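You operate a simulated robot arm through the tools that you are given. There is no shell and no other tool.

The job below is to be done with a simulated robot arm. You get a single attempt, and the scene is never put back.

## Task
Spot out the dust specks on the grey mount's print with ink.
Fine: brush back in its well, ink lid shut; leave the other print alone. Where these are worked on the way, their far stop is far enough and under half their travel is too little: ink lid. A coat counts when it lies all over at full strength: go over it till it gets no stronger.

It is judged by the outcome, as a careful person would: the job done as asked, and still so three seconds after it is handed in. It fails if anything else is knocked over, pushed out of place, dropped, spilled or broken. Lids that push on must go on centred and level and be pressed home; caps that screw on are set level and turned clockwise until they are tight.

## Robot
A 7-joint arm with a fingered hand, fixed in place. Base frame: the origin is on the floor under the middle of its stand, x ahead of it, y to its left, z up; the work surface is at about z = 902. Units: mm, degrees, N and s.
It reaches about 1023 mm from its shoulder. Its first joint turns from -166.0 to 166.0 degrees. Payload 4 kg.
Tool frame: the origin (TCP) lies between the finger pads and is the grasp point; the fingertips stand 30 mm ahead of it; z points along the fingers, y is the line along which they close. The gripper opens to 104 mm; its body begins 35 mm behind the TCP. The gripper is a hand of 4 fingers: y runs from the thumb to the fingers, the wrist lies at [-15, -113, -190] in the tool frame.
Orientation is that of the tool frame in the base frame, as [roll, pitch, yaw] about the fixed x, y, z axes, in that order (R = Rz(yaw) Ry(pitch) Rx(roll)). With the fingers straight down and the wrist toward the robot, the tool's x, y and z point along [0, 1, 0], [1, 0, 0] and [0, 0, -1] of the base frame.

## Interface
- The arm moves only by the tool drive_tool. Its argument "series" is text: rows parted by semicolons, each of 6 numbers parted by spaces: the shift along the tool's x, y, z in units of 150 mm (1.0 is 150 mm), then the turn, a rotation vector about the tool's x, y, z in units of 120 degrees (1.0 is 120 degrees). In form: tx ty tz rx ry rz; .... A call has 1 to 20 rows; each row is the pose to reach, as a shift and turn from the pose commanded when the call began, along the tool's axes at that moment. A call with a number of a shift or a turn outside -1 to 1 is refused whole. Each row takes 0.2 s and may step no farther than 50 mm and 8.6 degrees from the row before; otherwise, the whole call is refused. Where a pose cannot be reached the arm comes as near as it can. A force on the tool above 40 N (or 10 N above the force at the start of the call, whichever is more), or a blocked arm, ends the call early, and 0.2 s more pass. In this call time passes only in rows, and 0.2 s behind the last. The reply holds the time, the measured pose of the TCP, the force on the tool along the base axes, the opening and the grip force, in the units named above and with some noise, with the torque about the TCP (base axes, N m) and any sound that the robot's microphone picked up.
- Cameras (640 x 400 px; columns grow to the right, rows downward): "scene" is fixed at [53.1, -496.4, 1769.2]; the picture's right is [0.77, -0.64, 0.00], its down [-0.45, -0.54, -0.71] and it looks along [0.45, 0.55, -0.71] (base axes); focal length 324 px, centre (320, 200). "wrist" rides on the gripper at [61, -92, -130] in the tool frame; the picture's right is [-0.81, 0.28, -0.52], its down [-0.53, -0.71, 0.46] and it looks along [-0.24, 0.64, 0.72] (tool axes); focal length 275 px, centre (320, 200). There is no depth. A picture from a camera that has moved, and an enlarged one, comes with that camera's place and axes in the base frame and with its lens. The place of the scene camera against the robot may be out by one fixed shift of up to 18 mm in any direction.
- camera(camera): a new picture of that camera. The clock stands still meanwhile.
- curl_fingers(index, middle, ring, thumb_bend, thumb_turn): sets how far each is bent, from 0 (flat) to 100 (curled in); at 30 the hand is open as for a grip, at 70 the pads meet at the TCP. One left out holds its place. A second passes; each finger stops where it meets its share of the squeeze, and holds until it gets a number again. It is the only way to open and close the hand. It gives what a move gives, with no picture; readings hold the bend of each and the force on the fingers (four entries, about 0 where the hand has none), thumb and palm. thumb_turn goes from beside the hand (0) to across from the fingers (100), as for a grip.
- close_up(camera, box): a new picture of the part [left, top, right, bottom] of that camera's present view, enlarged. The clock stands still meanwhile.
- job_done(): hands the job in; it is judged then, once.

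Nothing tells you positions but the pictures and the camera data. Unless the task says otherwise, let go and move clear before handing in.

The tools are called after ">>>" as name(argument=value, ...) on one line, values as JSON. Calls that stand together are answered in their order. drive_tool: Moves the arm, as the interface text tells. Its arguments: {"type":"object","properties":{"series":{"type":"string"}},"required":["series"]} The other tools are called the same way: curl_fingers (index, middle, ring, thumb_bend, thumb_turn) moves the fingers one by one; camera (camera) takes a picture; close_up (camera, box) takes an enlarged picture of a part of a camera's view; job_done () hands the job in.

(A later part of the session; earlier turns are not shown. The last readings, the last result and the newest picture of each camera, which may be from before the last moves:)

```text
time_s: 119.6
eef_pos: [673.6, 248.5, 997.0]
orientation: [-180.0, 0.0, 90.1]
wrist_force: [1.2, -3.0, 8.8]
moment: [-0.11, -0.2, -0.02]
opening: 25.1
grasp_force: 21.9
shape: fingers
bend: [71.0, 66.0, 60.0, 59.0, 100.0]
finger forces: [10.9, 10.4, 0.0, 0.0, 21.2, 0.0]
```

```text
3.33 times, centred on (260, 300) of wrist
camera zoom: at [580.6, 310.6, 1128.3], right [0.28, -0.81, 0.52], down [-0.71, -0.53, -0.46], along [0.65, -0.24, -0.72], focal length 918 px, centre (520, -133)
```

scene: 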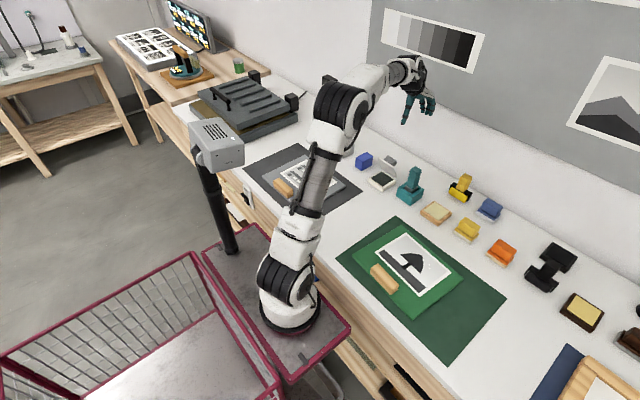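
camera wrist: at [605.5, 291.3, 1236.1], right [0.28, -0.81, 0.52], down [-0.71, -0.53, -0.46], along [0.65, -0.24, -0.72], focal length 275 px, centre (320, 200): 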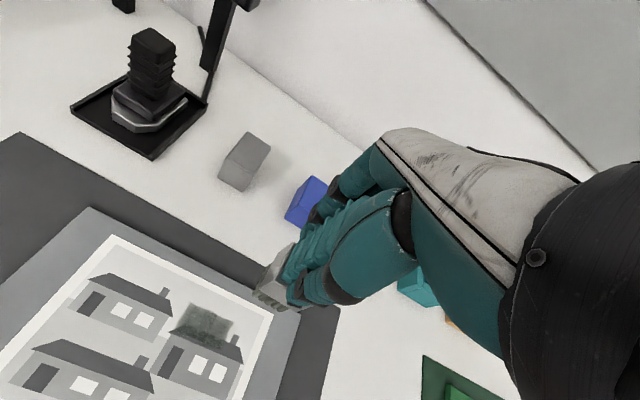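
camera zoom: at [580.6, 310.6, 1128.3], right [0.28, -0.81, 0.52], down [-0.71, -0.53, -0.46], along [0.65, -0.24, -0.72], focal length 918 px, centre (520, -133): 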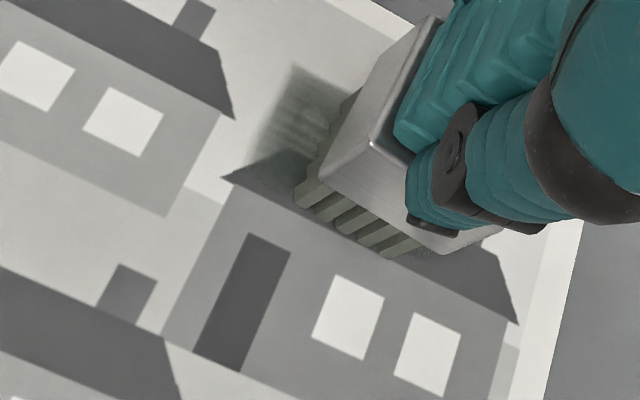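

Contact stayed good. I'll lift and move aside to inspect the coat.

>>> drive_tool(series="0 0 -0.1 0 0 0; 0 0 -0.4 0 0 0; -0.2 -0.12 -0.5 0 0 0; -0.4 -0.24 -0.5 0 0 0; -0.62 -0.35 -0.5 0 0 0")

>>> close_up(camera="wrist", box=[120, 160, 280, 260])

>>> close_up(camera="wrist", box=[200, 220, 340, 340])

```text
time_s: 120.8
eef_pos: [616.4, 156.5, 1074.5]
orientation: [179.9, -0.1, 90.2]
wrist_force: [-0.2, -0.1, -2.2]
moment: [0.06, 0.01, 0.0]
opening: 25.2
grasp_force: 18.4
shape: fingers
bend: [71.0, 66.0, 60.0, 59.0, 100.0]
finger forces: [9.1, 8.8, 0.1, 0.0, 18.0, 0.0]
```

```text
4.00 times, centred on (200, 210) of wrist
camera zoom: at [525.4, 219.7, 1205.5], right [0.28, -0.81, 0.52], down [-0.71, -0.54, -0.46], along [0.65, -0.24, -0.72], focal length 1101 px, centre (800, 160)
```

zoom: 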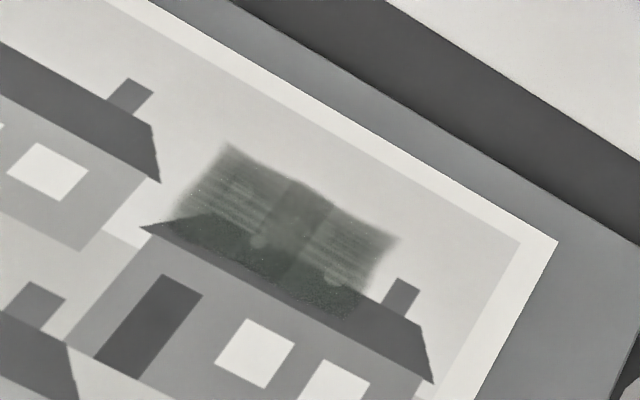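

```text
3.33 times, centred on (270, 280) of wrist
camera zoom: at [525.4, 219.7, 1205.5], right [0.28, -0.81, 0.52], down [-0.71, -0.54, -0.46], along [0.65, -0.24, -0.72], focal length 918 px, centre (487, -67)
```

zoom: 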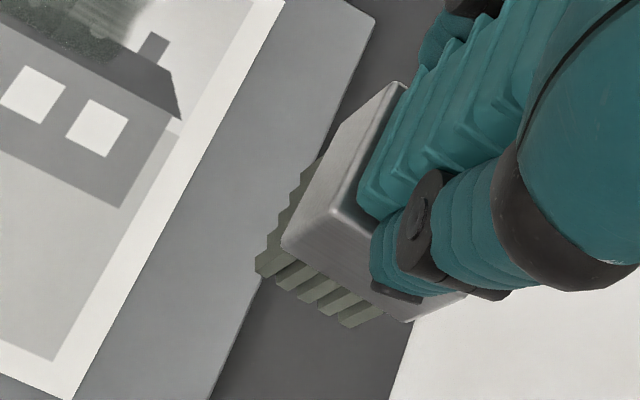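

>>> close_up(camera="wrist", box=[155, 185, 225, 245])

```text
6.67 times, centred on (190, 215) of wrist
camera zoom: at [525.4, 219.7, 1205.5], right [0.28, -0.81, 0.52], down [-0.71, -0.54, -0.46], along [0.65, -0.24, -0.72], focal length 1835 px, centre (1187, 100)
```

zoom: 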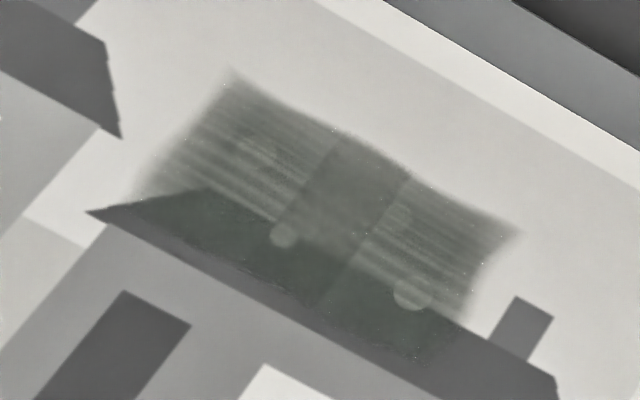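

The coat is semi-transparent so far and all four specks still show faintly. The brush took less ink at each dip from the same spot, so next I'll dip at fresh areas of the pad.

>>> drive_tool(series="0 0 -0.21 0 0 0; -0.1 0.28 -0.21 0 0 0; -0.2 0.56 -0.21 0 0 0; -0.3 0.84 -0.21 0 0 0; -0.35 1.0 -0.21 0 0 0")

>>> drive_tool(series="-0.01 0.28 0 0 0 0; -0.017 0.5 0 0 0 0; -0.017 0.5 0.3 0 0 0; -0.017 0.5 0.6 0 0 0")

>>> close_up(camera="wrist", box=[190, 220, 330, 340])

```text
time_s: 122.0
eef_pos: [768.3, 103.8, 1104.5]
orientation: [179.9, 0.1, 90.2]
wrist_force: [0.3, -0.1, -2.3]
moment: [0.04, 0.02, 0.01]
opening: 25.2
grasp_force: 18.2
shape: fingers
bend: [71.0, 66.0, 60.0, 59.0, 100.0]
finger forces: [9.0, 8.8, 0.0, 0.0, 17.9, 0.0]
```

```text
time_s: 123.0
eef_pos: [845.7, 98.2, 1014.7]
orientation: [179.9, 0.0, 90.1]
wrist_force: [-0.5, 0.1, -2.0]
moment: [0.09, 0.01, -0.02]
opening: 25.3
grasp_force: 17.7
shape: fingers
bend: [71.0, 67.0, 60.0, 59.0, 100.0]
finger forces: [8.9, 8.7, 0.0, 0.0, 17.8, 0.0]
```

```text
3.33 times, centred on (260, 280) of wrist
camera zoom: at [753.6, 160.8, 1146.3], right [0.28, -0.81, 0.52], down [-0.71, -0.53, -0.46], along [0.65, -0.24, -0.72], focal length 918 px, centre (520, -67)
```

zoom: 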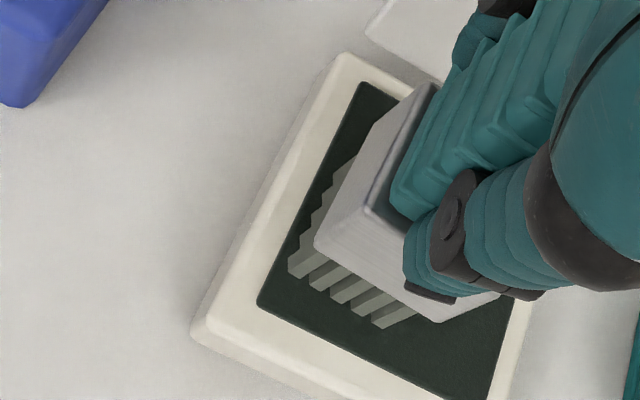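

>>> drive_tool(series="0 0 0.02 0 0 0; 0 0 0.03 0 0 0")

>>> drive_tool(series="0 0 0.006 0 0 0; 0 0 0.012 0 0 0")

>>> close_up(camera="wrist", box=[190, 220, 330, 340])

```text
time_s: 123.6
eef_pos: [845.9, 100.2, 1009.3]
orientation: [-180.0, -0.1, 90.1]
wrist_force: [-0.2, 0.3, -2.1]
moment: [0.0, -0.03, 0.0]
opening: 25.4
grasp_force: 17.9
shape: fingers
bend: [71.0, 67.0, 60.0, 59.0, 100.0]
finger forces: [9.0, 8.6, 0.0, 0.0, 17.8, 0.1]
```

```text
time_s: 124.2
eef_pos: [845.2, 98.8, 1008.5]
orientation: [179.9, 0.1, 90.2]
wrist_force: [-0.3, -0.7, 4.7]
moment: [-0.03, -0.04, -0.02]
opening: 25.3
grasp_force: 18.4
shape: fingers
bend: [71.0, 67.0, 60.0, 59.0, 100.0]
finger forces: [9.4, 9.0, 0.0, 0.1, 19.1, 0.1]
```

```text
3.33 times, centred on (260, 280) of wrist
camera zoom: at [753.5, 162.3, 1139.6], right [0.28, -0.81, 0.52], down [-0.71, -0.53, -0.46], along [0.65, -0.24, -0.72], focal length 918 px, centre (520, -67)
```

zoom: 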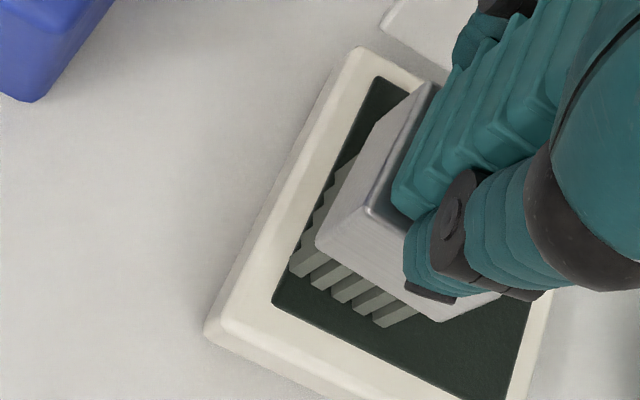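

The bristles darkened at this fresh spot. I'll hold it a little longer and compare.

>>> drive_tool(series="0 0 0.005 0 0 0; 0 0 0.005 0 0 0; 0 0 0.005 0 0 0; 0 0 0.005 0 0 0; 0 0 0.005 0 0 0")

>>> close_up(camera="wrist", box=[190, 220, 330, 340])

>>> close_up(camera="scene", box=[360, 120, 430, 190])

```text
time_s: 125.4
eef_pos: [846.0, 100.0, 1008.9]
orientation: [179.9, -0.1, 90.1]
wrist_force: [0.3, -2.2, 13.5]
moment: [0.02, -0.03, 0.03]
opening: 25.5
grasp_force: 21.0
shape: fingers
bend: [71.0, 66.0, 60.0, 59.0, 100.0]
finger forces: [9.9, 9.9, 0.0, 0.0, 22.2, 0.0]
```

```text
3.33 times, centred on (260, 280) of wrist
camera zoom: at [753.3, 162.5, 1139.1], right [0.28, -0.81, 0.52], down [-0.71, -0.53, -0.46], along [0.65, -0.24, -0.72], focal length 918 px, centre (520, -67)
```

zoom: 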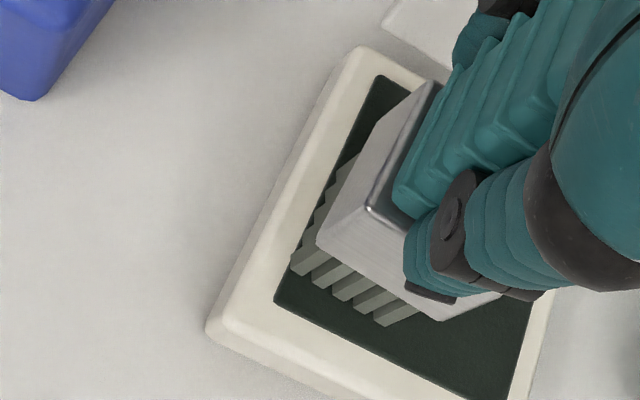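

```text
5.71 times, centred on (395, 155) of scene
camera zoom: at [53.1, -496.4, 1769.2], right [0.77, -0.64, 0.0], down [-0.45, -0.54, -0.71], along [0.45, 0.55, -0.71], focal length 1850 px, centre (-109, 457)
```

zoom: 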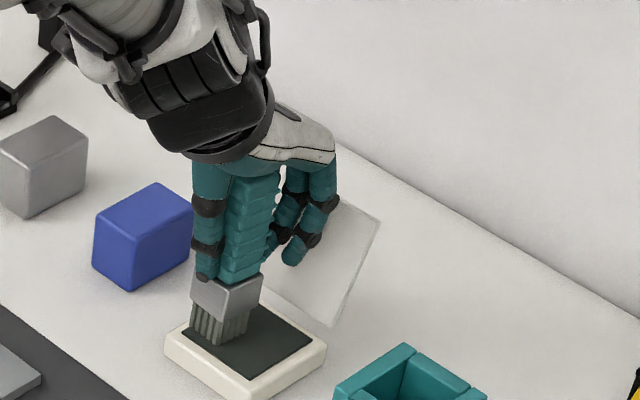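

Now lift and return to the print for another pass, concentrated on the four specks.

>>> drive_tool(series="0 0 -0.1 0 0 0; 0 0 -0.3 0 0 0; 0 0 -0.5 0 0 0; 0 0 -0.66 0 0 0")

>>> drive_tool(series="0.2 -0.2 0 0 0 0; 0.4 -0.4 0 0 0 0; 0.6 -0.6 0 0 0 0; 0.8 -0.8 0 0 0 0; 0.97 -0.97 0 0 0 0")

>>> drive_tool(series="0.05 -0.1 0.2 0 0 0; 0.07 -0.187 0.4 0 0 0; 0.07 -0.187 0.65 0 0 0; 0.07 -0.187 0.69 0 0 0")

```text
time_s: 126.4
eef_pos: [842.4, 98.6, 1104.8]
orientation: [-180.0, 0.0, 90.2]
wrist_force: [-0.4, 0.0, -1.3]
moment: [-0.03, 0.01, 0.0]
opening: 25.0
grasp_force: 18.0
shape: fingers
bend: [71.0, 66.0, 60.0, 59.0, 100.0]
finger forces: [9.0, 8.9, 0.0, 0.1, 17.9, 0.0]
```

```text
time_s: 127.6
eef_pos: [700.0, 249.1, 1105.7]
orientation: [180.0, 0.0, 90.0]
wrist_force: [0.3, 0.4, -1.3]
moment: [-0.01, 0.01, 0.0]
opening: 25.2
grasp_force: 18.2
shape: fingers
bend: [71.0, 66.0, 60.0, 59.0, 100.0]
finger forces: [8.9, 8.9, 0.1, 0.0, 17.9, 0.0]
```

```text
time_s: 128.6
eef_pos: [671.6, 258.1, 1001.7]
orientation: [180.0, 0.0, 90.1]
wrist_force: [0.7, -0.4, -2.3]
moment: [-0.01, -0.03, -0.02]
opening: 25.2
grasp_force: 17.1
shape: fingers
bend: [71.0, 66.0, 60.0, 59.0, 100.0]
finger forces: [8.9, 8.9, 0.0, 0.1, 17.7, 0.1]
```

>>> drive_tool(series="0 0 0.012 0 0 0; 0 0 0.018 0 0 0")

>>> drive_tool(series="0 0 0.006 0 0 0")

>>> drive_tool(series="0 0 0.006 0 0 0")

```text
time_s: 129.2
eef_pos: [671.6, 257.4, 998.3]
orientation: [-180.0, 0.1, 90.1]
wrist_force: [-0.2, -0.5, -2.3]
moment: [-0.02, -0.03, -0.01]
opening: 25.2
grasp_force: 17.9
shape: fingers
bend: [71.0, 66.0, 60.0, 59.0, 100.0]
finger forces: [8.9, 8.9, 0.1, 0.0, 17.6, 0.1]
```

```text
time_s: 129.6
eef_pos: [671.6, 257.0, 998.3]
orientation: [180.0, 0.0, 90.1]
wrist_force: [-0.2, 0.4, -0.7]
moment: [0.02, -0.03, 0.05]
opening: 25.4
grasp_force: 18.4
shape: fingers
bend: [71.0, 66.0, 60.0, 59.0, 100.0]
finger forces: [8.9, 8.8, 0.0, 0.0, 17.7, 0.0]
```

```text
time_s: 130.0
eef_pos: [671.7, 257.4, 997.5]
orientation: [179.9, -0.1, 90.1]
wrist_force: [-0.8, -0.1, 5.8]
moment: [0.08, 0.07, -0.04]
opening: 25.2
grasp_force: 18.4
shape: fingers
bend: [71.0, 67.0, 60.0, 59.0, 100.0]
finger forces: [8.4, 8.8, 0.0, 0.0, 19.5, 0.1]
```

>>> drive_tool(series="-0.03 0 0 0 0 0; -0.06 0 0 0 0 0; -0.095 0 0 0 0 0; -0.095 -0.017 0 0 0 0; -0.06 -0.017 0 0 0 0; -0.03 -0.017 0 0 0 0; 0 -0.017 0 0 0 0")

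>>> close_up(camera="scene", box=[305, 145, 345, 185])

```text
time_s: 131.6
eef_pos: [667.0, 256.9, 996.6]
orientation: [179.9, 0.0, 90.2]
wrist_force: [0.0, -1.6, 3.8]
moment: [-0.09, -0.05, 0.0]
opening: 25.3
grasp_force: 19.2
shape: fingers
bend: [71.0, 66.0, 60.0, 59.0, 100.0]
finger forces: [9.3, 10.3, 0.0, 0.0, 19.7, 0.0]
```

```text
10.00 times, centred on (325, 165) of scene
camera zoom: at [53.1, -496.4, 1769.2], right [0.77, -0.64, 0.0], down [-0.45, -0.54, -0.71], along [0.45, 0.55, -0.71], focal length 3237 px, centre (270, 550)
```

zoom: 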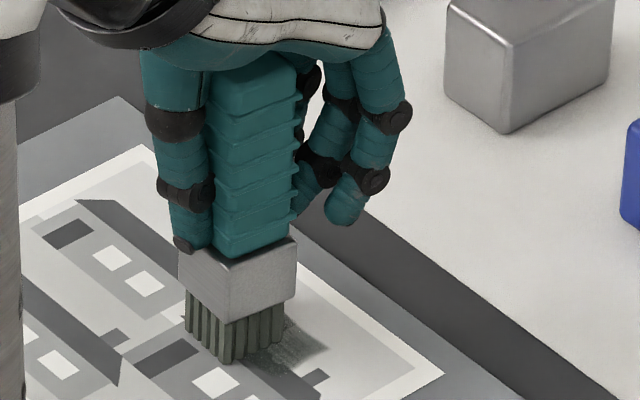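

>>> drive_tool(series="0 0.035 0.002 0 0 0; 0 0 0.002 0 0 0; -0.03 0 0.002 0 0 0; -0.03 0.035 0.002 0 0 0; -0.06 0.035 0.002 0 0 0; -0.06 0 0.002 0 0 0; -0.095 0 0.002 0 0 0; -0.095 0.035 0.002 0 0 0; -0.06 0.02 0.002 0 0 0; -0.03 0.02 0.002 0 0 0; 0 0.02 0.002 0 0 0")

>>> drive_tool(series="0 0 -0.1 0 0 0; 0 0 -0.4 0 0 0; -0.2 -0.12 -0.5 0 0 0; -0.4 -0.24 -0.5 0 0 0; -0.65 -0.35 -0.5 0 0 0")

>>> close_up(camera="wrist", box=[155, 185, 225, 245])

>>> close_up(camera="wrist", box=[200, 220, 340, 340])

```text
time_s: 134.0
eef_pos: [671.2, 256.4, 999.1]
orientation: [-180.0, -0.1, 90.1]
wrist_force: [0.2, -1.3, 0.4]
moment: [-0.06, -0.01, -0.03]
opening: 25.4
grasp_force: 19.1
shape: fingers
bend: [71.0, 67.0, 60.0, 58.0, 100.0]
finger forces: [9.1, 9.7, 0.1, 0.1, 18.7, 0.0]
```

```text
time_s: 135.2
eef_pos: [617.0, 160.5, 1071.0]
orientation: [-180.0, 0.0, 90.2]
wrist_force: [0.2, -0.3, -2.0]
moment: [0.01, -0.04, 0.01]
opening: 25.3
grasp_force: 18.6
shape: fingers
bend: [71.0, 67.0, 60.0, 58.0, 100.0]
finger forces: [9.1, 9.2, 0.0, 0.1, 18.2, 0.0]
```

```text
6.67 times, centred on (190, 215) of wrist
camera zoom: at [525.6, 223.6, 1202.7], right [0.28, -0.81, 0.52], down [-0.71, -0.54, -0.46], along [0.65, -0.24, -0.72], focal length 1835 px, centre (1187, 100)
```

zoom: 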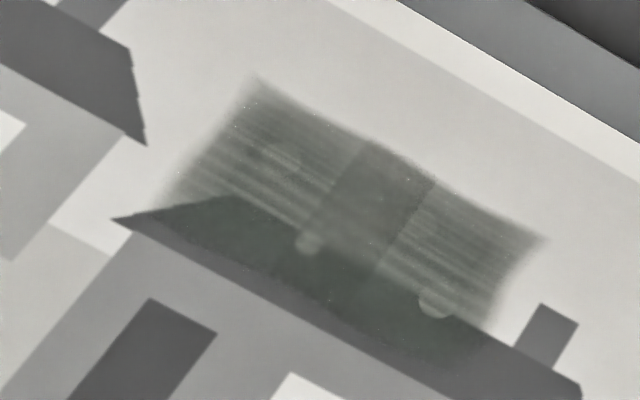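

```text
3.33 times, centred on (270, 280) of wrist
camera zoom: at [525.6, 223.6, 1202.7], right [0.28, -0.81, 0.52], down [-0.71, -0.54, -0.46], along [0.65, -0.24, -0.72], focal length 918 px, centre (487, -67)
```

zoom: 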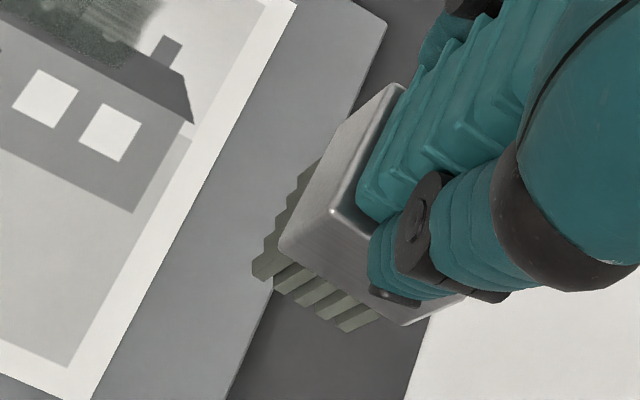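

Clear progress: A and B are nearly gone, C and D fainter. The brush is spent again, so another dip at the pad's other fresh area (y≈69).

>>> drive_tool(series="0 0 -0.21 0 0 0; -0.15 0.28 -0.21 0 0 0; -0.3 0.56 -0.21 0 0 0; -0.45 0.84 -0.21 0 0 0; -0.55 1.0 -0.21 0 0 0")

>>> drive_tool(series="-0.03 0.28 0 0 0 0; -0.063 0.51 0 0 0 0; -0.063 0.51 0.3 0 0 0; -0.063 0.51 0.55 0 0 0; -0.063 0.51 0.61 0 0 0")

>>> close_up(camera="wrist", box=[190, 220, 330, 340])

```text
time_s: 136.4
eef_pos: [772.1, 73.8, 1102.4]
orientation: [-180.0, 0.0, 90.1]
wrist_force: [0.0, 0.0, -1.4]
moment: [-0.01, -0.03, 0.02]
opening: 25.4
grasp_force: 18.4
shape: fingers
bend: [71.0, 67.0, 60.0, 58.0, 100.0]
finger forces: [8.9, 9.1, 0.1, 0.0, 18.1, 0.1]
```

```text
time_s: 137.6
eef_pos: [845.4, 67.4, 1012.8]
orientation: [180.0, 0.0, 90.2]
wrist_force: [0.1, -0.9, -1.8]
moment: [0.01, 0.03, 0.01]
opening: 25.3
grasp_force: 18.0
shape: fingers
bend: [71.0, 67.0, 60.0, 58.0, 100.0]
finger forces: [8.9, 9.1, 0.0, 0.0, 18.1, 0.0]
```

```text
3.33 times, centred on (260, 280) of wrist
camera zoom: at [753.7, 128.9, 1143.4], right [0.28, -0.81, 0.52], down [-0.71, -0.53, -0.46], along [0.65, -0.24, -0.72], focal length 918 px, centre (520, -67)
```

zoom: 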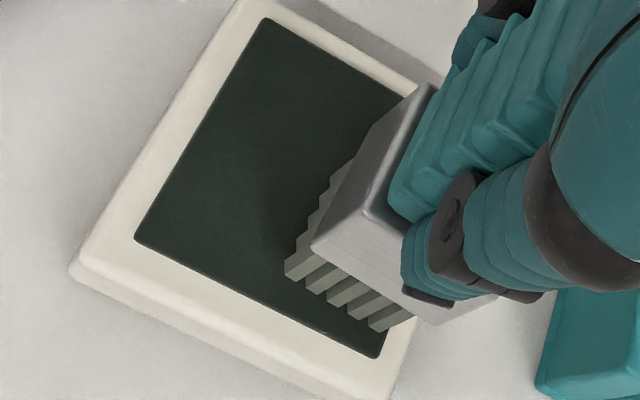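

>>> drive_tool(series="0.02 0.03 0.01 0 0 0; 0.02 0.03 0.025 0 0 0; 0.02 0.03 0.035 0 0 0")

>>> drive_tool(series="0 0 0.006 0 0 0; 0 0 0.006 0 0 0; 0 0 0.006 0 0 0")

>>> close_up(camera="wrist", box=[190, 220, 330, 340])

```text
time_s: 138.4
eef_pos: [849.6, 71.6, 1009.2]
orientation: [180.0, -0.1, 90.1]
wrist_force: [-0.5, -0.6, 7.4]
moment: [0.01, 0.03, 0.03]
opening: 25.7
grasp_force: 19.6
shape: fingers
bend: [71.0, 67.0, 60.0, 58.0, 100.0]
finger forces: [9.5, 9.5, 0.1, 0.1, 20.1, 0.0]
```

```text
time_s: 139.2
eef_pos: [850.4, 70.6, 1007.7]
orientation: [179.8, -0.1, 90.2]
wrist_force: [-1.5, 0.4, 21.6]
moment: [0.06, 0.05, 0.01]
opening: 25.2
grasp_force: 23.2
shape: fingers
bend: [71.0, 67.0, 60.0, 58.0, 100.0]
finger forces: [9.9, 10.6, 0.0, 0.0, 25.4, 0.0]
```

```text
3.33 times, centred on (260, 280) of wrist
camera zoom: at [757.0, 132.6, 1138.2], right [0.28, -0.81, 0.52], down [-0.71, -0.53, -0.46], along [0.65, -0.24, -0.72], focal length 918 px, centre (520, -67)
```

zoom: 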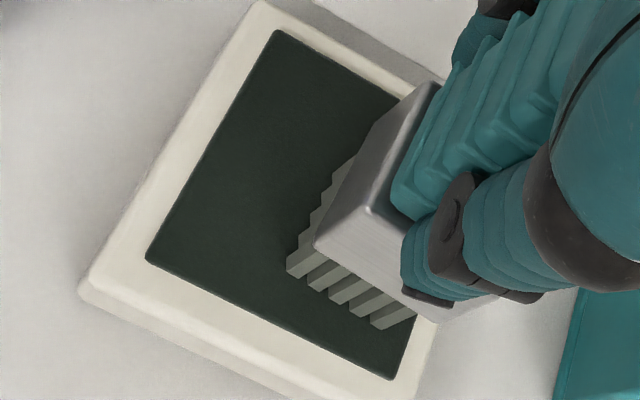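

Force rose to ~23 N, so I'll ease up slightly and hold there a couple of seconds to see if the bristles darken with time.

>>> drive_tool(series="0 0 -0.007 0 0 0; 0 0 -0.007 0 0 0; 0 0 -0.007 0 0 0; 0 0 -0.007 0 0 0; 0 0 -0.007 0 0 0; 0 0 -0.007 0 0 0; 0 0 -0.007 0 0 0; 0 0 -0.007 0 0 0; 0 0 -0.007 0 0 0; 0 0 -0.007 0 0 0")

>>> close_up(camera="wrist", box=[190, 220, 330, 340])

```text
time_s: 141.4
eef_pos: [849.5, 71.8, 1008.4]
orientation: [179.9, -0.1, 90.0]
wrist_force: [-2.0, -1.9, 15.4]
moment: [0.0, 0.08, 0.0]
opening: 25.4
grasp_force: 21.3
shape: fingers
bend: [71.0, 67.0, 60.0, 58.0, 100.0]
finger forces: [9.9, 10.2, 0.1, 0.0, 23.4, 0.1]
```

```text
3.33 times, centred on (260, 280) of wrist
camera zoom: at [757.7, 133.2, 1138.7], right [0.28, -0.81, 0.52], down [-0.71, -0.53, -0.46], along [0.65, -0.24, -0.72], focal length 918 px, centre (520, -67)
```

zoom: 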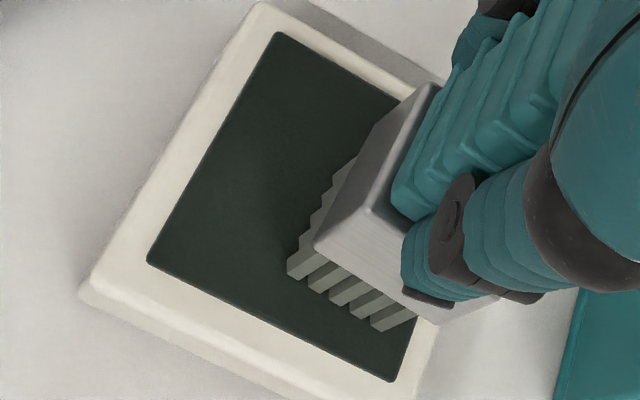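

>>> drive_tool(series="0 0 -0.1 0 0 0; 0 0 -0.3 0 0 0; 0 0 -0.5 0 0 0; 0 0 -0.7 0 0 0")

>>> close_up(camera="scene", box=[350, 110, 430, 190])

>>> close_up(camera="wrist", box=[150, 180, 400, 370])

```text
time_s: 142.4
eef_pos: [848.6, 69.5, 1115.3]
orientation: [179.9, 0.0, 90.2]
wrist_force: [1.2, 0.3, -2.4]
moment: [-0.01, -0.01, -0.05]
opening: 25.5
grasp_force: 18.2
shape: fingers
bend: [71.0, 67.0, 60.0, 58.0, 100.0]
finger forces: [9.1, 9.2, 0.1, 0.0, 18.2, 0.1]
```

```text
5.00 times, centred on (390, 150) of scene
camera zoom: at [53.1, -496.4, 1769.2], right [0.77, -0.64, 0.0], down [-0.45, -0.54, -0.71], along [0.45, 0.55, -0.71], focal length 1618 px, centre (-30, 450)
```

zoom: 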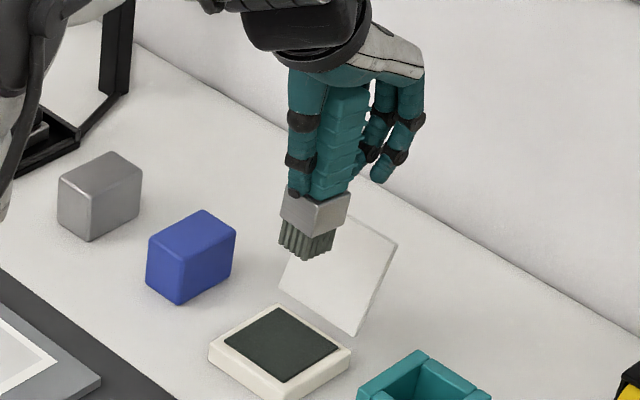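

```text
2.11 times, centred on (275, 275) of wrist
camera zoom: at [756.5, 131.8, 1246.0], right [0.28, -0.81, 0.52], down [-0.71, -0.53, -0.46], along [0.65, -0.24, -0.72], focal length 580 px, centre (415, 42)
```

zoom: 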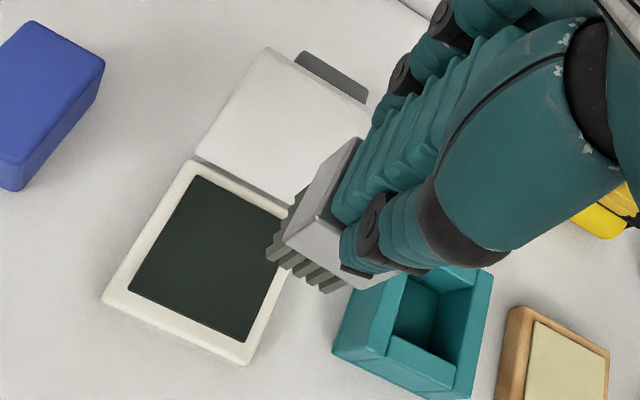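

In the same lighting as after the first dip, the brush is dark again—fully loaded. Back to the print for another pass.

>>> drive_tool(series="0.2 -0.2 0 0 0 0; 0.4 -0.4 0 0 0 0; 0.6 -0.6 0 0 0 0; 0.8 -0.8 0 0 0 0; 0.97 -0.97 0 0 0 0")

>>> drive_tool(series="0.15 -0.12 0.15 0 0 0; 0.277 -0.217 0.35 0 0 0; 0.277 -0.217 0.6 0 0 0; 0.277 -0.217 0.74 0 0 0; 0.277 -0.217 0.765 0 0 0")

>>> drive_tool(series="0 0 0.006 0 0 0; 0 0 0.012 0 0 0")

```text
time_s: 143.6
eef_pos: [702.5, 213.6, 1113.2]
orientation: [-180.0, 0.1, 90.1]
wrist_force: [0.1, -0.2, -1.3]
moment: [-0.01, -0.01, 0.02]
opening: 25.3
grasp_force: 18.1
shape: fingers
bend: [71.0, 67.0, 60.0, 58.0, 100.0]
finger forces: [9.1, 9.3, 0.1, 0.0, 18.1, 0.1]
```

```text
time_s: 144.8
eef_pos: [672.1, 257.7, 998.4]
orientation: [-180.0, 0.0, 90.1]
wrist_force: [0.1, -0.6, -1.2]
moment: [-0.01, -0.03, -0.02]
opening: 25.4
grasp_force: 17.9
shape: fingers
bend: [71.0, 67.0, 60.0, 58.0, 100.0]
finger forces: [9.1, 9.1, 0.0, 0.1, 18.0, 0.1]
```

```text
time_s: 145.4
eef_pos: [673.3, 257.2, 995.8]
orientation: [179.9, -0.1, 90.1]
wrist_force: [-0.7, -0.9, 8.3]
moment: [0.03, 0.05, 0.0]
opening: 25.6
grasp_force: 19.2
shape: fingers
bend: [71.0, 67.0, 60.0, 58.0, 100.0]
finger forces: [9.0, 9.2, 0.0, 0.0, 20.5, 0.0]
```

>>> drive_tool(series="-0.03 0 0 0 0 0; -0.06 0 0 0 0 0; -0.095 0 0 0 0 0; -0.095 -0.011 0 0 0 0; -0.06 -0.011 0 0 0 0; -0.03 -0.011 0 0 0 0; 0 -0.011 0 0 0 0; 0 -0.022 0 0 0 0; -0.03 -0.022 0 0 0 0; -0.06 -0.022 0 0 0 0; -0.095 -0.022 0 0 0 0; -0.095 -0.033 0 0 0 0; -0.06 -0.033 0 0 0 0; -0.03 -0.033 0 0 0 0; 0 -0.033 0 0 0 0; 0 -0.015 0 0 0 0; -0.05 -0.015 0 0 0 0; -0.095 -0.015 0 0 0 0; -0.05 -0.015 0 0 0 0; 0 -0.015 0 0 0 0")

>>> drive_tool(series="0 0 -0.1 0 0 0; 0 0 -0.4 0 0 0; -0.2 -0.12 -0.5 0 0 0; -0.4 -0.24 -0.5 0 0 0; -0.65 -0.35 -0.5 0 0 0")

>>> close_up(camera="wrist", box=[155, 185, 225, 245])

>>> close_up(camera="wrist", box=[200, 220, 340, 340])

```text
time_s: 149.6
eef_pos: [671.0, 257.3, 997.0]
orientation: [-180.0, 0.0, 90.0]
wrist_force: [-0.1, -2.4, 2.8]
moment: [-0.12, -0.07, 0.0]
opening: 25.6
grasp_force: 19.2
shape: fingers
bend: [71.0, 67.0, 60.0, 58.0, 100.0]
finger forces: [9.4, 10.0, 0.1, 0.0, 19.2, 0.1]
```

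```text
time_s: 150.8
eef_pos: [619.0, 162.8, 1067.8]
orientation: [-179.9, 0.0, 90.2]
wrist_force: [0.0, -1.2, -2.0]
moment: [-0.01, 0.03, 0.01]
opening: 25.8
grasp_force: 17.6
shape: fingers
bend: [71.0, 67.0, 60.0, 58.0, 100.0]
finger forces: [8.9, 8.9, 0.0, 0.0, 17.6, 0.0]
```

```text
6.67 times, centred on (190, 215) of wrist
camera zoom: at [526.1, 225.5, 1198.7], right [0.28, -0.81, 0.52], down [-0.71, -0.53, -0.46], along [0.65, -0.24, -0.72], focal length 1835 px, centre (1187, 100)
```

zoom: 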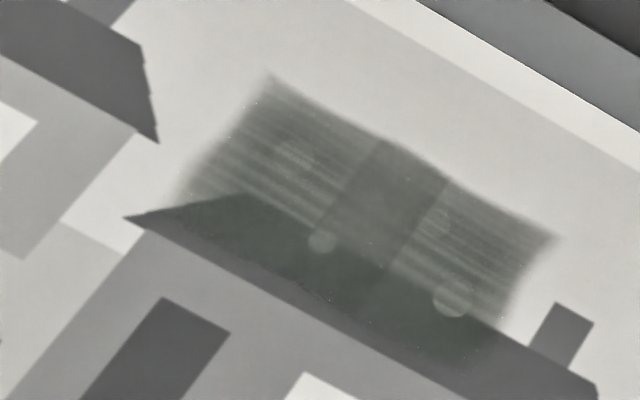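

```text
3.33 times, centred on (270, 280) of wrist
camera zoom: at [526.1, 225.5, 1198.7], right [0.28, -0.81, 0.52], down [-0.71, -0.53, -0.46], along [0.65, -0.24, -0.72], focal length 918 px, centre (487, -67)
```

zoom: 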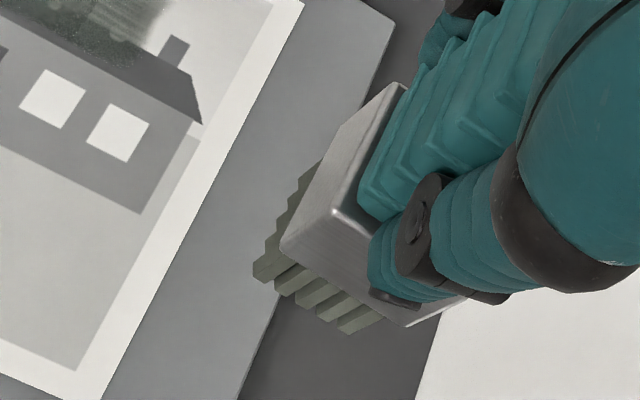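

The gain from this pass is small. For a controlled check I'll dip again and this time dwell with short strokes only over the left specks (A, C), comparing before and after.

>>> drive_tool(series="0 0 -0.24 0 0 0; -0.14 0.28 -0.24 0 0 0; -0.28 0.56 -0.24 0 0 0; -0.42 0.84 -0.24 0 0 0; -0.48 1.0 -0.24 0 0 0")

>>> drive_tool(series="-0.02 0.28 0 0 0 0; -0.03 0.51 0 0 0 0; -0.03 0.51 0.3 0 0 0; -0.03 0.51 0.55 0 0 0; -0.03 0.51 0.63 0 0 0")

>>> drive_tool(series="0 0 0.006 0 0 0; 0 0 0.012 0 0 0")

```text
time_s: 152.0
eef_pos: [767.7, 92.1, 1107.5]
orientation: [179.9, -0.1, 90.1]
wrist_force: [0.3, 0.3, -2.0]
moment: [0.02, -0.03, -0.03]
opening: 25.7
grasp_force: 17.0
shape: fingers
bend: [71.0, 67.0, 60.0, 58.0, 100.0]
finger forces: [8.7, 9.0, 0.0, 0.1, 17.5, 0.0]
```

```text
time_s: 153.2
eef_pos: [848.4, 84.0, 1013.7]
orientation: [179.8, 0.0, 90.0]
wrist_force: [-0.5, 0.3, -1.5]
moment: [0.0, 0.0, 0.02]
opening: 25.4
grasp_force: 17.6
shape: fingers
bend: [71.0, 67.0, 60.0, 58.0, 100.0]
finger forces: [8.7, 8.8, 0.0, 0.1, 17.5, 0.1]
```

```text
time_s: 153.8
eef_pos: [845.0, 84.0, 1011.2]
orientation: [179.9, -0.1, 90.1]
wrist_force: [-0.1, -0.2, -2.2]
moment: [-0.02, -0.05, 0.01]
opening: 25.5
grasp_force: 17.7
shape: fingers
bend: [71.0, 67.0, 60.0, 58.0, 100.0]
finger forces: [8.6, 8.8, 0.0, 0.1, 17.4, 0.0]
```

>>> drive_tool(series="0 0 0.008 0 0 0; 0 0 0.014 0 0 0")

>>> drive_tool(series="0 0 0.006 0 0 0; 0 0 0.012 0 0 0")

```text
time_s: 154.4
eef_pos: [844.7, 83.3, 1008.1]
orientation: [-179.9, 0.0, 90.1]
wrist_force: [-0.1, 0.4, -1.1]
moment: [-0.01, 0.02, -0.02]
opening: 25.6
grasp_force: 17.1
shape: fingers
bend: [71.0, 67.0, 60.0, 58.0, 100.0]
finger forces: [8.7, 8.8, 0.0, 0.1, 17.4, 0.0]
```

```text
time_s: 155.0
eef_pos: [845.1, 83.1, 1006.9]
orientation: [179.9, -0.1, 90.1]
wrist_force: [-0.3, -0.5, 9.0]
moment: [0.03, 0.03, 0.01]
opening: 25.5
grasp_force: 19.2
shape: fingers
bend: [71.0, 67.0, 60.0, 58.0, 100.0]
finger forces: [8.8, 9.1, 0.0, 0.0, 20.2, 0.0]
```

>>> drive_tool(series="0.01 0 0 0 0 0; -0.01 0 0 0 0 0; 0 0 0 0 0 0; 0 0 -0.1 0 0 0; 0 0 -0.3 0 0 0; 0 0 -0.5 0 0 0; 0 0 -0.68 0 0 0")

>>> drive_tool(series="0.2 -0.2 0 0 0 0; 0.4 -0.4 0 0 0 0; 0.6 -0.6 0 0 0 0; 0.8 -0.8 0 0 0 0; 0.97 -0.97 0 0 0 0")

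>>> drive_tool(series="0.1 -0.1 0.15 0 0 0; 0.21 -0.187 0.35 0 0 0; 0.21 -0.187 0.6 0 0 0; 0.21 -0.187 0.71 0 0 0")

```text
time_s: 156.6
eef_pos: [843.8, 81.5, 1110.3]
orientation: [-180.0, 0.0, 90.1]
wrist_force: [0.1, 0.8, -2.0]
moment: [-0.01, -0.03, -0.01]
opening: 25.9
grasp_force: 17.7
shape: fingers
bend: [71.0, 67.0, 60.0, 58.0, 100.0]
finger forces: [8.8, 8.8, 0.0, 0.1, 17.4, 0.1]
```

```text
time_s: 157.8
eef_pos: [696.4, 232.0, 1107.0]
orientation: [-179.9, -0.1, 90.2]
wrist_force: [0.2, -0.5, -2.2]
moment: [0.0, 0.02, -0.04]
opening: 25.7
grasp_force: 17.5
shape: fingers
bend: [71.0, 67.0, 60.0, 58.0, 100.0]
finger forces: [8.8, 8.8, 0.0, 0.1, 17.3, 0.1]
```

```text
time_s: 158.8
eef_pos: [669.1, 261.6, 1001.6]
orientation: [180.0, 0.0, 90.2]
wrist_force: [0.3, 0.1, -2.6]
moment: [-0.02, -0.04, 0.0]
opening: 25.6
grasp_force: 17.5
shape: fingers
bend: [71.0, 67.0, 60.0, 58.0, 100.0]
finger forces: [8.7, 8.7, 0.0, 0.0, 17.1, 0.0]
```

>>> drive_tool(series="0 0 0.01 0 0 0; 0 0 0.02 0 0 0")

>>> drive_tool(series="0 0 0.006 0 0 0; 0 0 0.01 0 0 0")

>>> drive_tool(series="0 0 0.006 0 0 0")

```text
time_s: 159.4
eef_pos: [670.6, 261.0, 1000.9]
orientation: [-180.0, 0.0, 90.1]
wrist_force: [0.4, 0.4, -1.9]
moment: [-0.04, 0.0, 0.01]
opening: 25.6
grasp_force: 17.5
shape: fingers
bend: [71.0, 67.0, 60.0, 58.0, 100.0]
finger forces: [8.7, 8.7, 0.0, 0.0, 17.2, 0.0]
```

```text
time_s: 160.0
eef_pos: [670.1, 260.0, 997.7]
orientation: [179.9, 0.1, 90.1]
wrist_force: [-0.6, 0.5, -1.7]
moment: [0.0, -0.03, 0.04]
opening: 25.6
grasp_force: 17.6
shape: fingers
bend: [71.0, 67.0, 60.0, 58.0, 100.0]
finger forces: [8.7, 8.8, 0.0, 0.0, 17.2, 0.0]
```

```text
time_s: 160.4
eef_pos: [669.4, 260.6, 997.2]
orientation: [180.0, 0.0, 90.1]
wrist_force: [-0.3, 0.2, -0.2]
moment: [-0.03, -0.08, -0.04]
opening: 25.7
grasp_force: 17.9
shape: fingers
bend: [71.0, 67.0, 60.0, 58.0, 100.0]
finger forces: [8.7, 8.7, 0.0, 0.0, 17.6, 0.0]
```

>>> drive_tool(series="0 0 0.006 0 0 0; 0 0.027 0.006 0 0 0; 0 0 0.006 0 0 0; 0 -0.02 0.006 0 0 0; 0 0 0.006 0 0 0; 0 0.027 0.006 0 0 0; 0 0 0.006 0 0 0; 0 -0.02 0.006 0 0 0; 0 0 0.006 0 0 0")

>>> drive_tool(series="0 0 -0.1 0 0 0; 0 0 -0.4 0 0 0; -0.2 -0.12 -0.5 0 0 0; -0.4 -0.24 -0.5 0 0 0; -0.68 -0.34 -0.5 0 0 0")

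>>> close_up(camera="wrist", box=[155, 185, 225, 245])

>>> close_up(camera="wrist", box=[200, 220, 340, 340])

```text
time_s: 162.4
eef_pos: [669.9, 259.9, 996.4]
orientation: [-180.0, 0.0, 90.1]
wrist_force: [-2.6, -1.0, 8.9]
moment: [-0.05, 0.12, 0.0]
opening: 26.0
grasp_force: 18.7
shape: fingers
bend: [71.0, 67.0, 60.0, 58.0, 100.0]
finger forces: [8.4, 8.9, 0.1, 0.0, 20.2, 0.0]
```

```text
time_s: 163.6
eef_pos: [620.7, 159.9, 1071.8]
orientation: [-180.0, 0.0, 90.2]
wrist_force: [0.4, 0.8, -2.3]
moment: [-0.06, 0.01, 0.02]
opening: 25.9
grasp_force: 17.6
shape: fingers
bend: [71.0, 67.0, 60.0, 58.0, 100.0]
finger forces: [8.9, 8.9, 0.0, 0.0, 17.5, 0.0]
```

```text
6.67 times, centred on (190, 215) of wrist
camera zoom: at [527.7, 220.8, 1202.6], right [0.28, -0.81, 0.52], down [-0.71, -0.53, -0.46], along [0.65, -0.24, -0.72], focal length 1835 px, centre (1187, 100)
```

zoom: 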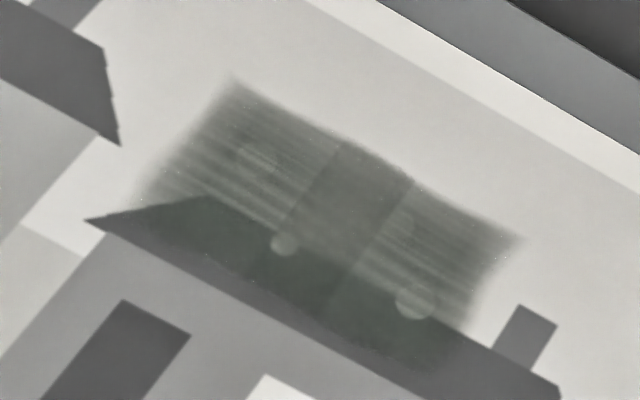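

```text
3.33 times, centred on (270, 280) of wrist
camera zoom: at [527.7, 220.8, 1202.6], right [0.28, -0.81, 0.52], down [-0.71, -0.53, -0.46], along [0.65, -0.24, -0.72], focal length 918 px, centre (487, -67)
```

zoom: 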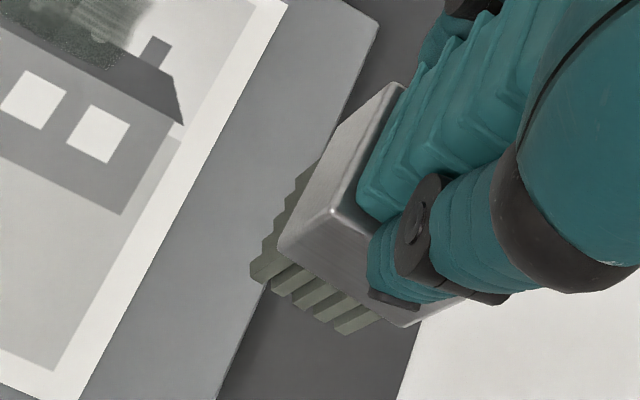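

The left zone hardly changed after a fresh-ink pass, suggesting it may be near full strength. To make sure, I'll do one more dip and use straight-down dabs (even contact) across all specks, then compare.

>>> drive_tool(series="0 0 -0.22 0 0 0; -0.14 0.28 -0.22 0 0 0; -0.28 0.56 -0.22 0 0 0; -0.42 0.84 -0.22 0 0 0; -0.45 1.0 -0.22 0 0 0")

>>> drive_tool(series="0.02 0.28 0 0 0 0; 0.04 0.5 0 0 0 0; 0.04 0.5 0.3 0 0 0; 0.04 0.5 0.55 0 0 0; 0.04 0.5 0.645 0 0 0")

>>> drive_tool(series="0 0 0.008 0 0 0; 0 0 0.016 0 0 0")

```text
time_s: 164.8
eef_pos: [767.3, 89.9, 1104.1]
orientation: [180.0, 0.0, 90.2]
wrist_force: [0.5, 0.2, -1.0]
moment: [0.01, -0.03, 0.0]
opening: 25.5
grasp_force: 17.8
shape: fingers
bend: [71.0, 67.0, 60.0, 58.0, 100.0]
finger forces: [8.7, 8.9, 0.0, 0.1, 17.4, 0.0]
```

```text
time_s: 166.0
eef_pos: [844.4, 97.9, 1007.6]
orientation: [180.0, 0.1, 90.1]
wrist_force: [-0.1, 0.2, 0.6]
moment: [0.04, 0.03, -0.02]
opening: 25.5
grasp_force: 17.9
shape: fingers
bend: [71.0, 67.0, 60.0, 58.0, 100.0]
finger forces: [8.6, 9.0, 0.0, 0.1, 18.1, 0.1]
```

```text
time_s: 166.6
eef_pos: [844.7, 97.1, 1007.0]
orientation: [179.7, 0.0, 90.1]
wrist_force: [-1.7, -1.5, 15.5]
moment: [0.01, 0.04, 0.03]
opening: 25.7
grasp_force: 20.7
shape: fingers
bend: [71.0, 72.0, 60.0, 58.0, 100.0]
finger forces: [9.3, 9.7, 0.1, 0.0, 21.9, 0.1]
```

>>> drive_tool(series="0 0 -0.1 0 0 0; 0 0 -0.3 0 0 0; 0 0 -0.5 0 0 0; 0 0 -0.68 0 0 0")

>>> drive_tool(series="0.2 -0.2 0 0 0 0; 0.4 -0.4 0 0 0 0; 0.6 -0.6 0 0 0 0; 0.8 -0.8 0 0 0 0; 0.97 -0.97 0 0 0 0")

>>> drive_tool(series="0.05 -0.1 0.15 0 0 0; 0.095 -0.187 0.35 0 0 0; 0.095 -0.187 0.6 0 0 0; 0.095 -0.187 0.7 0 0 0")

```text
time_s: 167.6
eef_pos: [846.7, 97.4, 1107.0]
orientation: [179.9, 0.1, 90.1]
wrist_force: [0.2, 0.2, -1.3]
moment: [-0.01, 0.0, 0.02]
opening: 25.5
grasp_force: 17.9
shape: fingers
bend: [71.0, 67.0, 60.0, 58.0, 100.0]
finger forces: [8.8, 8.9, 0.0, 0.0, 17.5, 0.1]
```

```text
time_s: 168.8
eef_pos: [699.3, 244.2, 1105.4]
orientation: [179.9, 0.0, 90.1]
wrist_force: [0.1, -0.5, -2.2]
moment: [0.0, 0.0, -0.02]
opening: 25.6
grasp_force: 17.8
shape: fingers
bend: [71.0, 67.0, 60.0, 58.0, 100.0]
finger forces: [8.8, 9.0, 0.0, 0.1, 17.4, 0.1]
```

```text
time_s: 169.8
eef_pos: [669.7, 258.7, 1002.1]
orientation: [-180.0, 0.0, 90.0]
wrist_force: [0.9, 0.0, -1.5]
moment: [0.06, 0.0, -0.01]
opening: 25.8
grasp_force: 16.8
shape: fingers
bend: [71.0, 67.0, 60.0, 58.0, 100.0]
finger forces: [8.7, 8.7, 0.0, 0.0, 17.3, 0.0]
```

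>>> drive_tool(series="0 0 0.03 0 0 0; 0 0 0.037 0 0 0")

>>> drive_tool(series="0 0 0.004 0 0 0")

```text
time_s: 170.4
eef_pos: [670.4, 256.8, 996.2]
orientation: [179.9, 0.0, 90.0]
wrist_force: [0.0, 0.3, -0.9]
moment: [0.02, -0.02, -0.02]
opening: 25.7
grasp_force: 17.4
shape: fingers
bend: [71.0, 67.0, 60.0, 58.0, 100.0]
finger forces: [8.6, 8.8, 0.1, 0.0, 17.5, 0.1]
```

```text
time_s: 170.8
eef_pos: [670.8, 257.6, 996.8]
orientation: [179.9, 0.0, 90.1]
wrist_force: [-1.7, -0.7, 2.5]
moment: [-0.01, 0.09, 0.01]
opening: 25.5
grasp_force: 17.7
shape: fingers
bend: [71.0, 67.0, 60.0, 58.0, 100.0]
finger forces: [8.4, 8.7, 0.0, 0.0, 18.5, 0.0]
```

>>> drive_tool(series="0 0 0.006 0 0 0; 0 0 0.006 0 0 0; 0 0 -0.02 0 0 0; -0.047 0 -0.02 0 0 0; -0.047 0 0.006 0 0 0; -0.047 0 0.006 0 0 0; -0.047 0 -0.02 0 0 0; -0.093 0 -0.02 0 0 0; -0.093 0 0.006 0 0 0; -0.093 0 0.006 0 0 0; -0.093 0.02 0.006 0 0 0; -0.093 0 0.006 0 0 0; -0.093 0 -0.02 0 0 0; -0.12 0 -0.02 0 0 0; -0.12 0 0.006 0 0 0; -0.12 0.02 0.006 0 0 0; -0.12 0 0.006 0 0 0")

>>> drive_tool(series="0 0 -0.1 0 0 0; 0 0 -0.4 0 0 0; -0.2 -0.12 -0.5 0 0 0; -0.4 -0.24 -0.5 0 0 0; -0.55 -0.34 -0.5 0 0 0")

>>> close_up(camera="wrist", box=[155, 185, 225, 245])

>>> close_up(camera="wrist", box=[200, 220, 340, 340])

```text
time_s: 174.4
eef_pos: [671.6, 237.5, 994.7]
orientation: [179.8, -0.1, 90.1]
wrist_force: [0.0, -1.4, 12.7]
moment: [-0.01, -0.05, 0.02]
opening: 25.4
grasp_force: 19.7
shape: fingers
bend: [72.0, 72.0, 60.0, 58.0, 100.0]
finger forces: [9.5, 10.1, 0.1, 0.0, 20.7, 0.0]
```

```text
time_s: 175.6
eef_pos: [618.8, 155.7, 1070.1]
orientation: [179.9, -0.1, 90.1]
wrist_force: [-0.3, 0.3, -1.1]
moment: [0.03, -0.02, 0.0]
opening: 25.8
grasp_force: 16.9
shape: fingers
bend: [71.0, 71.0, 60.0, 58.0, 100.0]
finger forces: [8.6, 8.8, 0.0, 0.1, 17.0, 0.0]
```

```text
6.67 times, centred on (190, 215) of wrist
camera zoom: at [526.9, 218.3, 1201.6], right [0.28, -0.81, 0.52], down [-0.71, -0.53, -0.46], along [0.65, -0.24, -0.72], focal length 1835 px, centre (1187, 100)
```

zoom: 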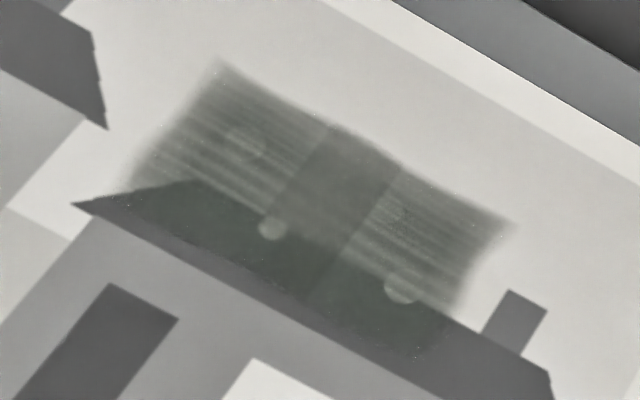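

```text
3.33 times, centred on (270, 280) of wrist
camera zoom: at [526.9, 218.3, 1201.6], right [0.28, -0.81, 0.52], down [-0.71, -0.53, -0.46], along [0.65, -0.24, -0.72], focal length 918 px, centre (487, -67)
```

zoom: 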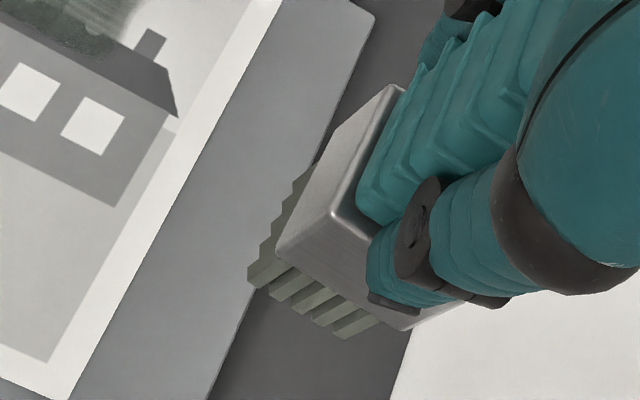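

>>> close_up(camera="wrist", box=[165, 195, 213, 235])

>>> close_up(camera="scene", box=[300, 150, 350, 190])

```text
10.00 times, centred on (189, 215) of wrist
camera zoom: at [526.9, 218.3, 1201.6], right [0.28, -0.81, 0.52], down [-0.71, -0.53, -0.46], along [0.65, -0.24, -0.72], focal length 2753 px, centre (1630, 50)
```

zoom: 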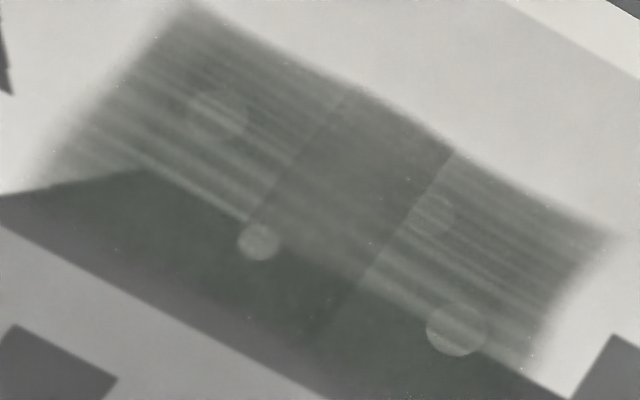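

```text
10.00 times, centred on (325, 170) of scene
camera zoom: at [53.1, -496.4, 1769.2], right [0.77, -0.64, 0.0], down [-0.45, -0.54, -0.71], along [0.45, 0.55, -0.71], focal length 3237 px, centre (270, 500)
```

zoom: 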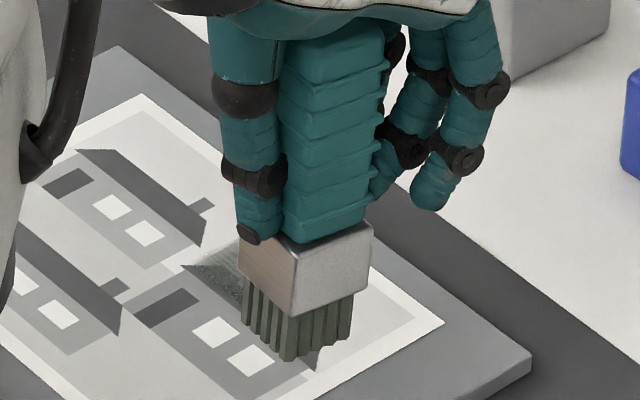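

The marks look like two overlapping stroke patches that strengthen with rubbing. I'll do another full cycle with thorough strokes and compare the same magnified view.

>>> drive_tool(series="0 0 -0.22 0 0 0; -0.12 0.28 -0.22 0 0 0; -0.24 0.56 -0.22 0 0 0; -0.36 0.84 -0.22 0 0 0; -0.45 1.0 -0.22 0 0 0")

>>> drive_tool(series="-0.02 0.28 0 0 0 0; -0.03 0.5 0 0 0 0; -0.03 0.5 0.3 0 0 0; -0.03 0.5 0.55 0 0 0; -0.03 0.5 0.64 0 0 0")

>>> drive_tool(series="0 0 0.008 0 0 0; 0 0 0.014 0 0 0")

```text
time_s: 176.8
eef_pos: [770.3, 88.8, 1103.6]
orientation: [-179.9, 0.0, 90.1]
wrist_force: [-0.8, -0.4, -1.0]
moment: [-0.01, -0.04, 0.0]
opening: 25.7
grasp_force: 17.2
shape: fingers
bend: [71.0, 71.0, 60.0, 58.0, 100.0]
finger forces: [8.5, 8.6, 0.0, 0.0, 17.0, 0.1]
```

```text
time_s: 178.0
eef_pos: [843.7, 83.4, 1007.4]
orientation: [179.9, 0.0, 90.1]
wrist_force: [-0.6, 0.0, 0.9]
moment: [0.03, 0.06, 0.05]
opening: 25.8
grasp_force: 17.1
shape: fingers
bend: [71.0, 71.0, 60.0, 58.0, 100.0]
finger forces: [8.4, 8.7, 0.0, 0.0, 17.5, 0.1]
```

```text
time_s: 178.6
eef_pos: [844.3, 84.1, 1006.8]
orientation: [179.8, -0.2, 90.1]
wrist_force: [-1.8, -3.6, 15.2]
moment: [0.0, 0.15, 0.04]
opening: 25.5
grasp_force: 20.1
shape: fingers
bend: [72.0, 72.0, 60.0, 58.0, 100.0]
finger forces: [8.6, 9.4, 0.1, 0.1, 21.8, 0.1]
```

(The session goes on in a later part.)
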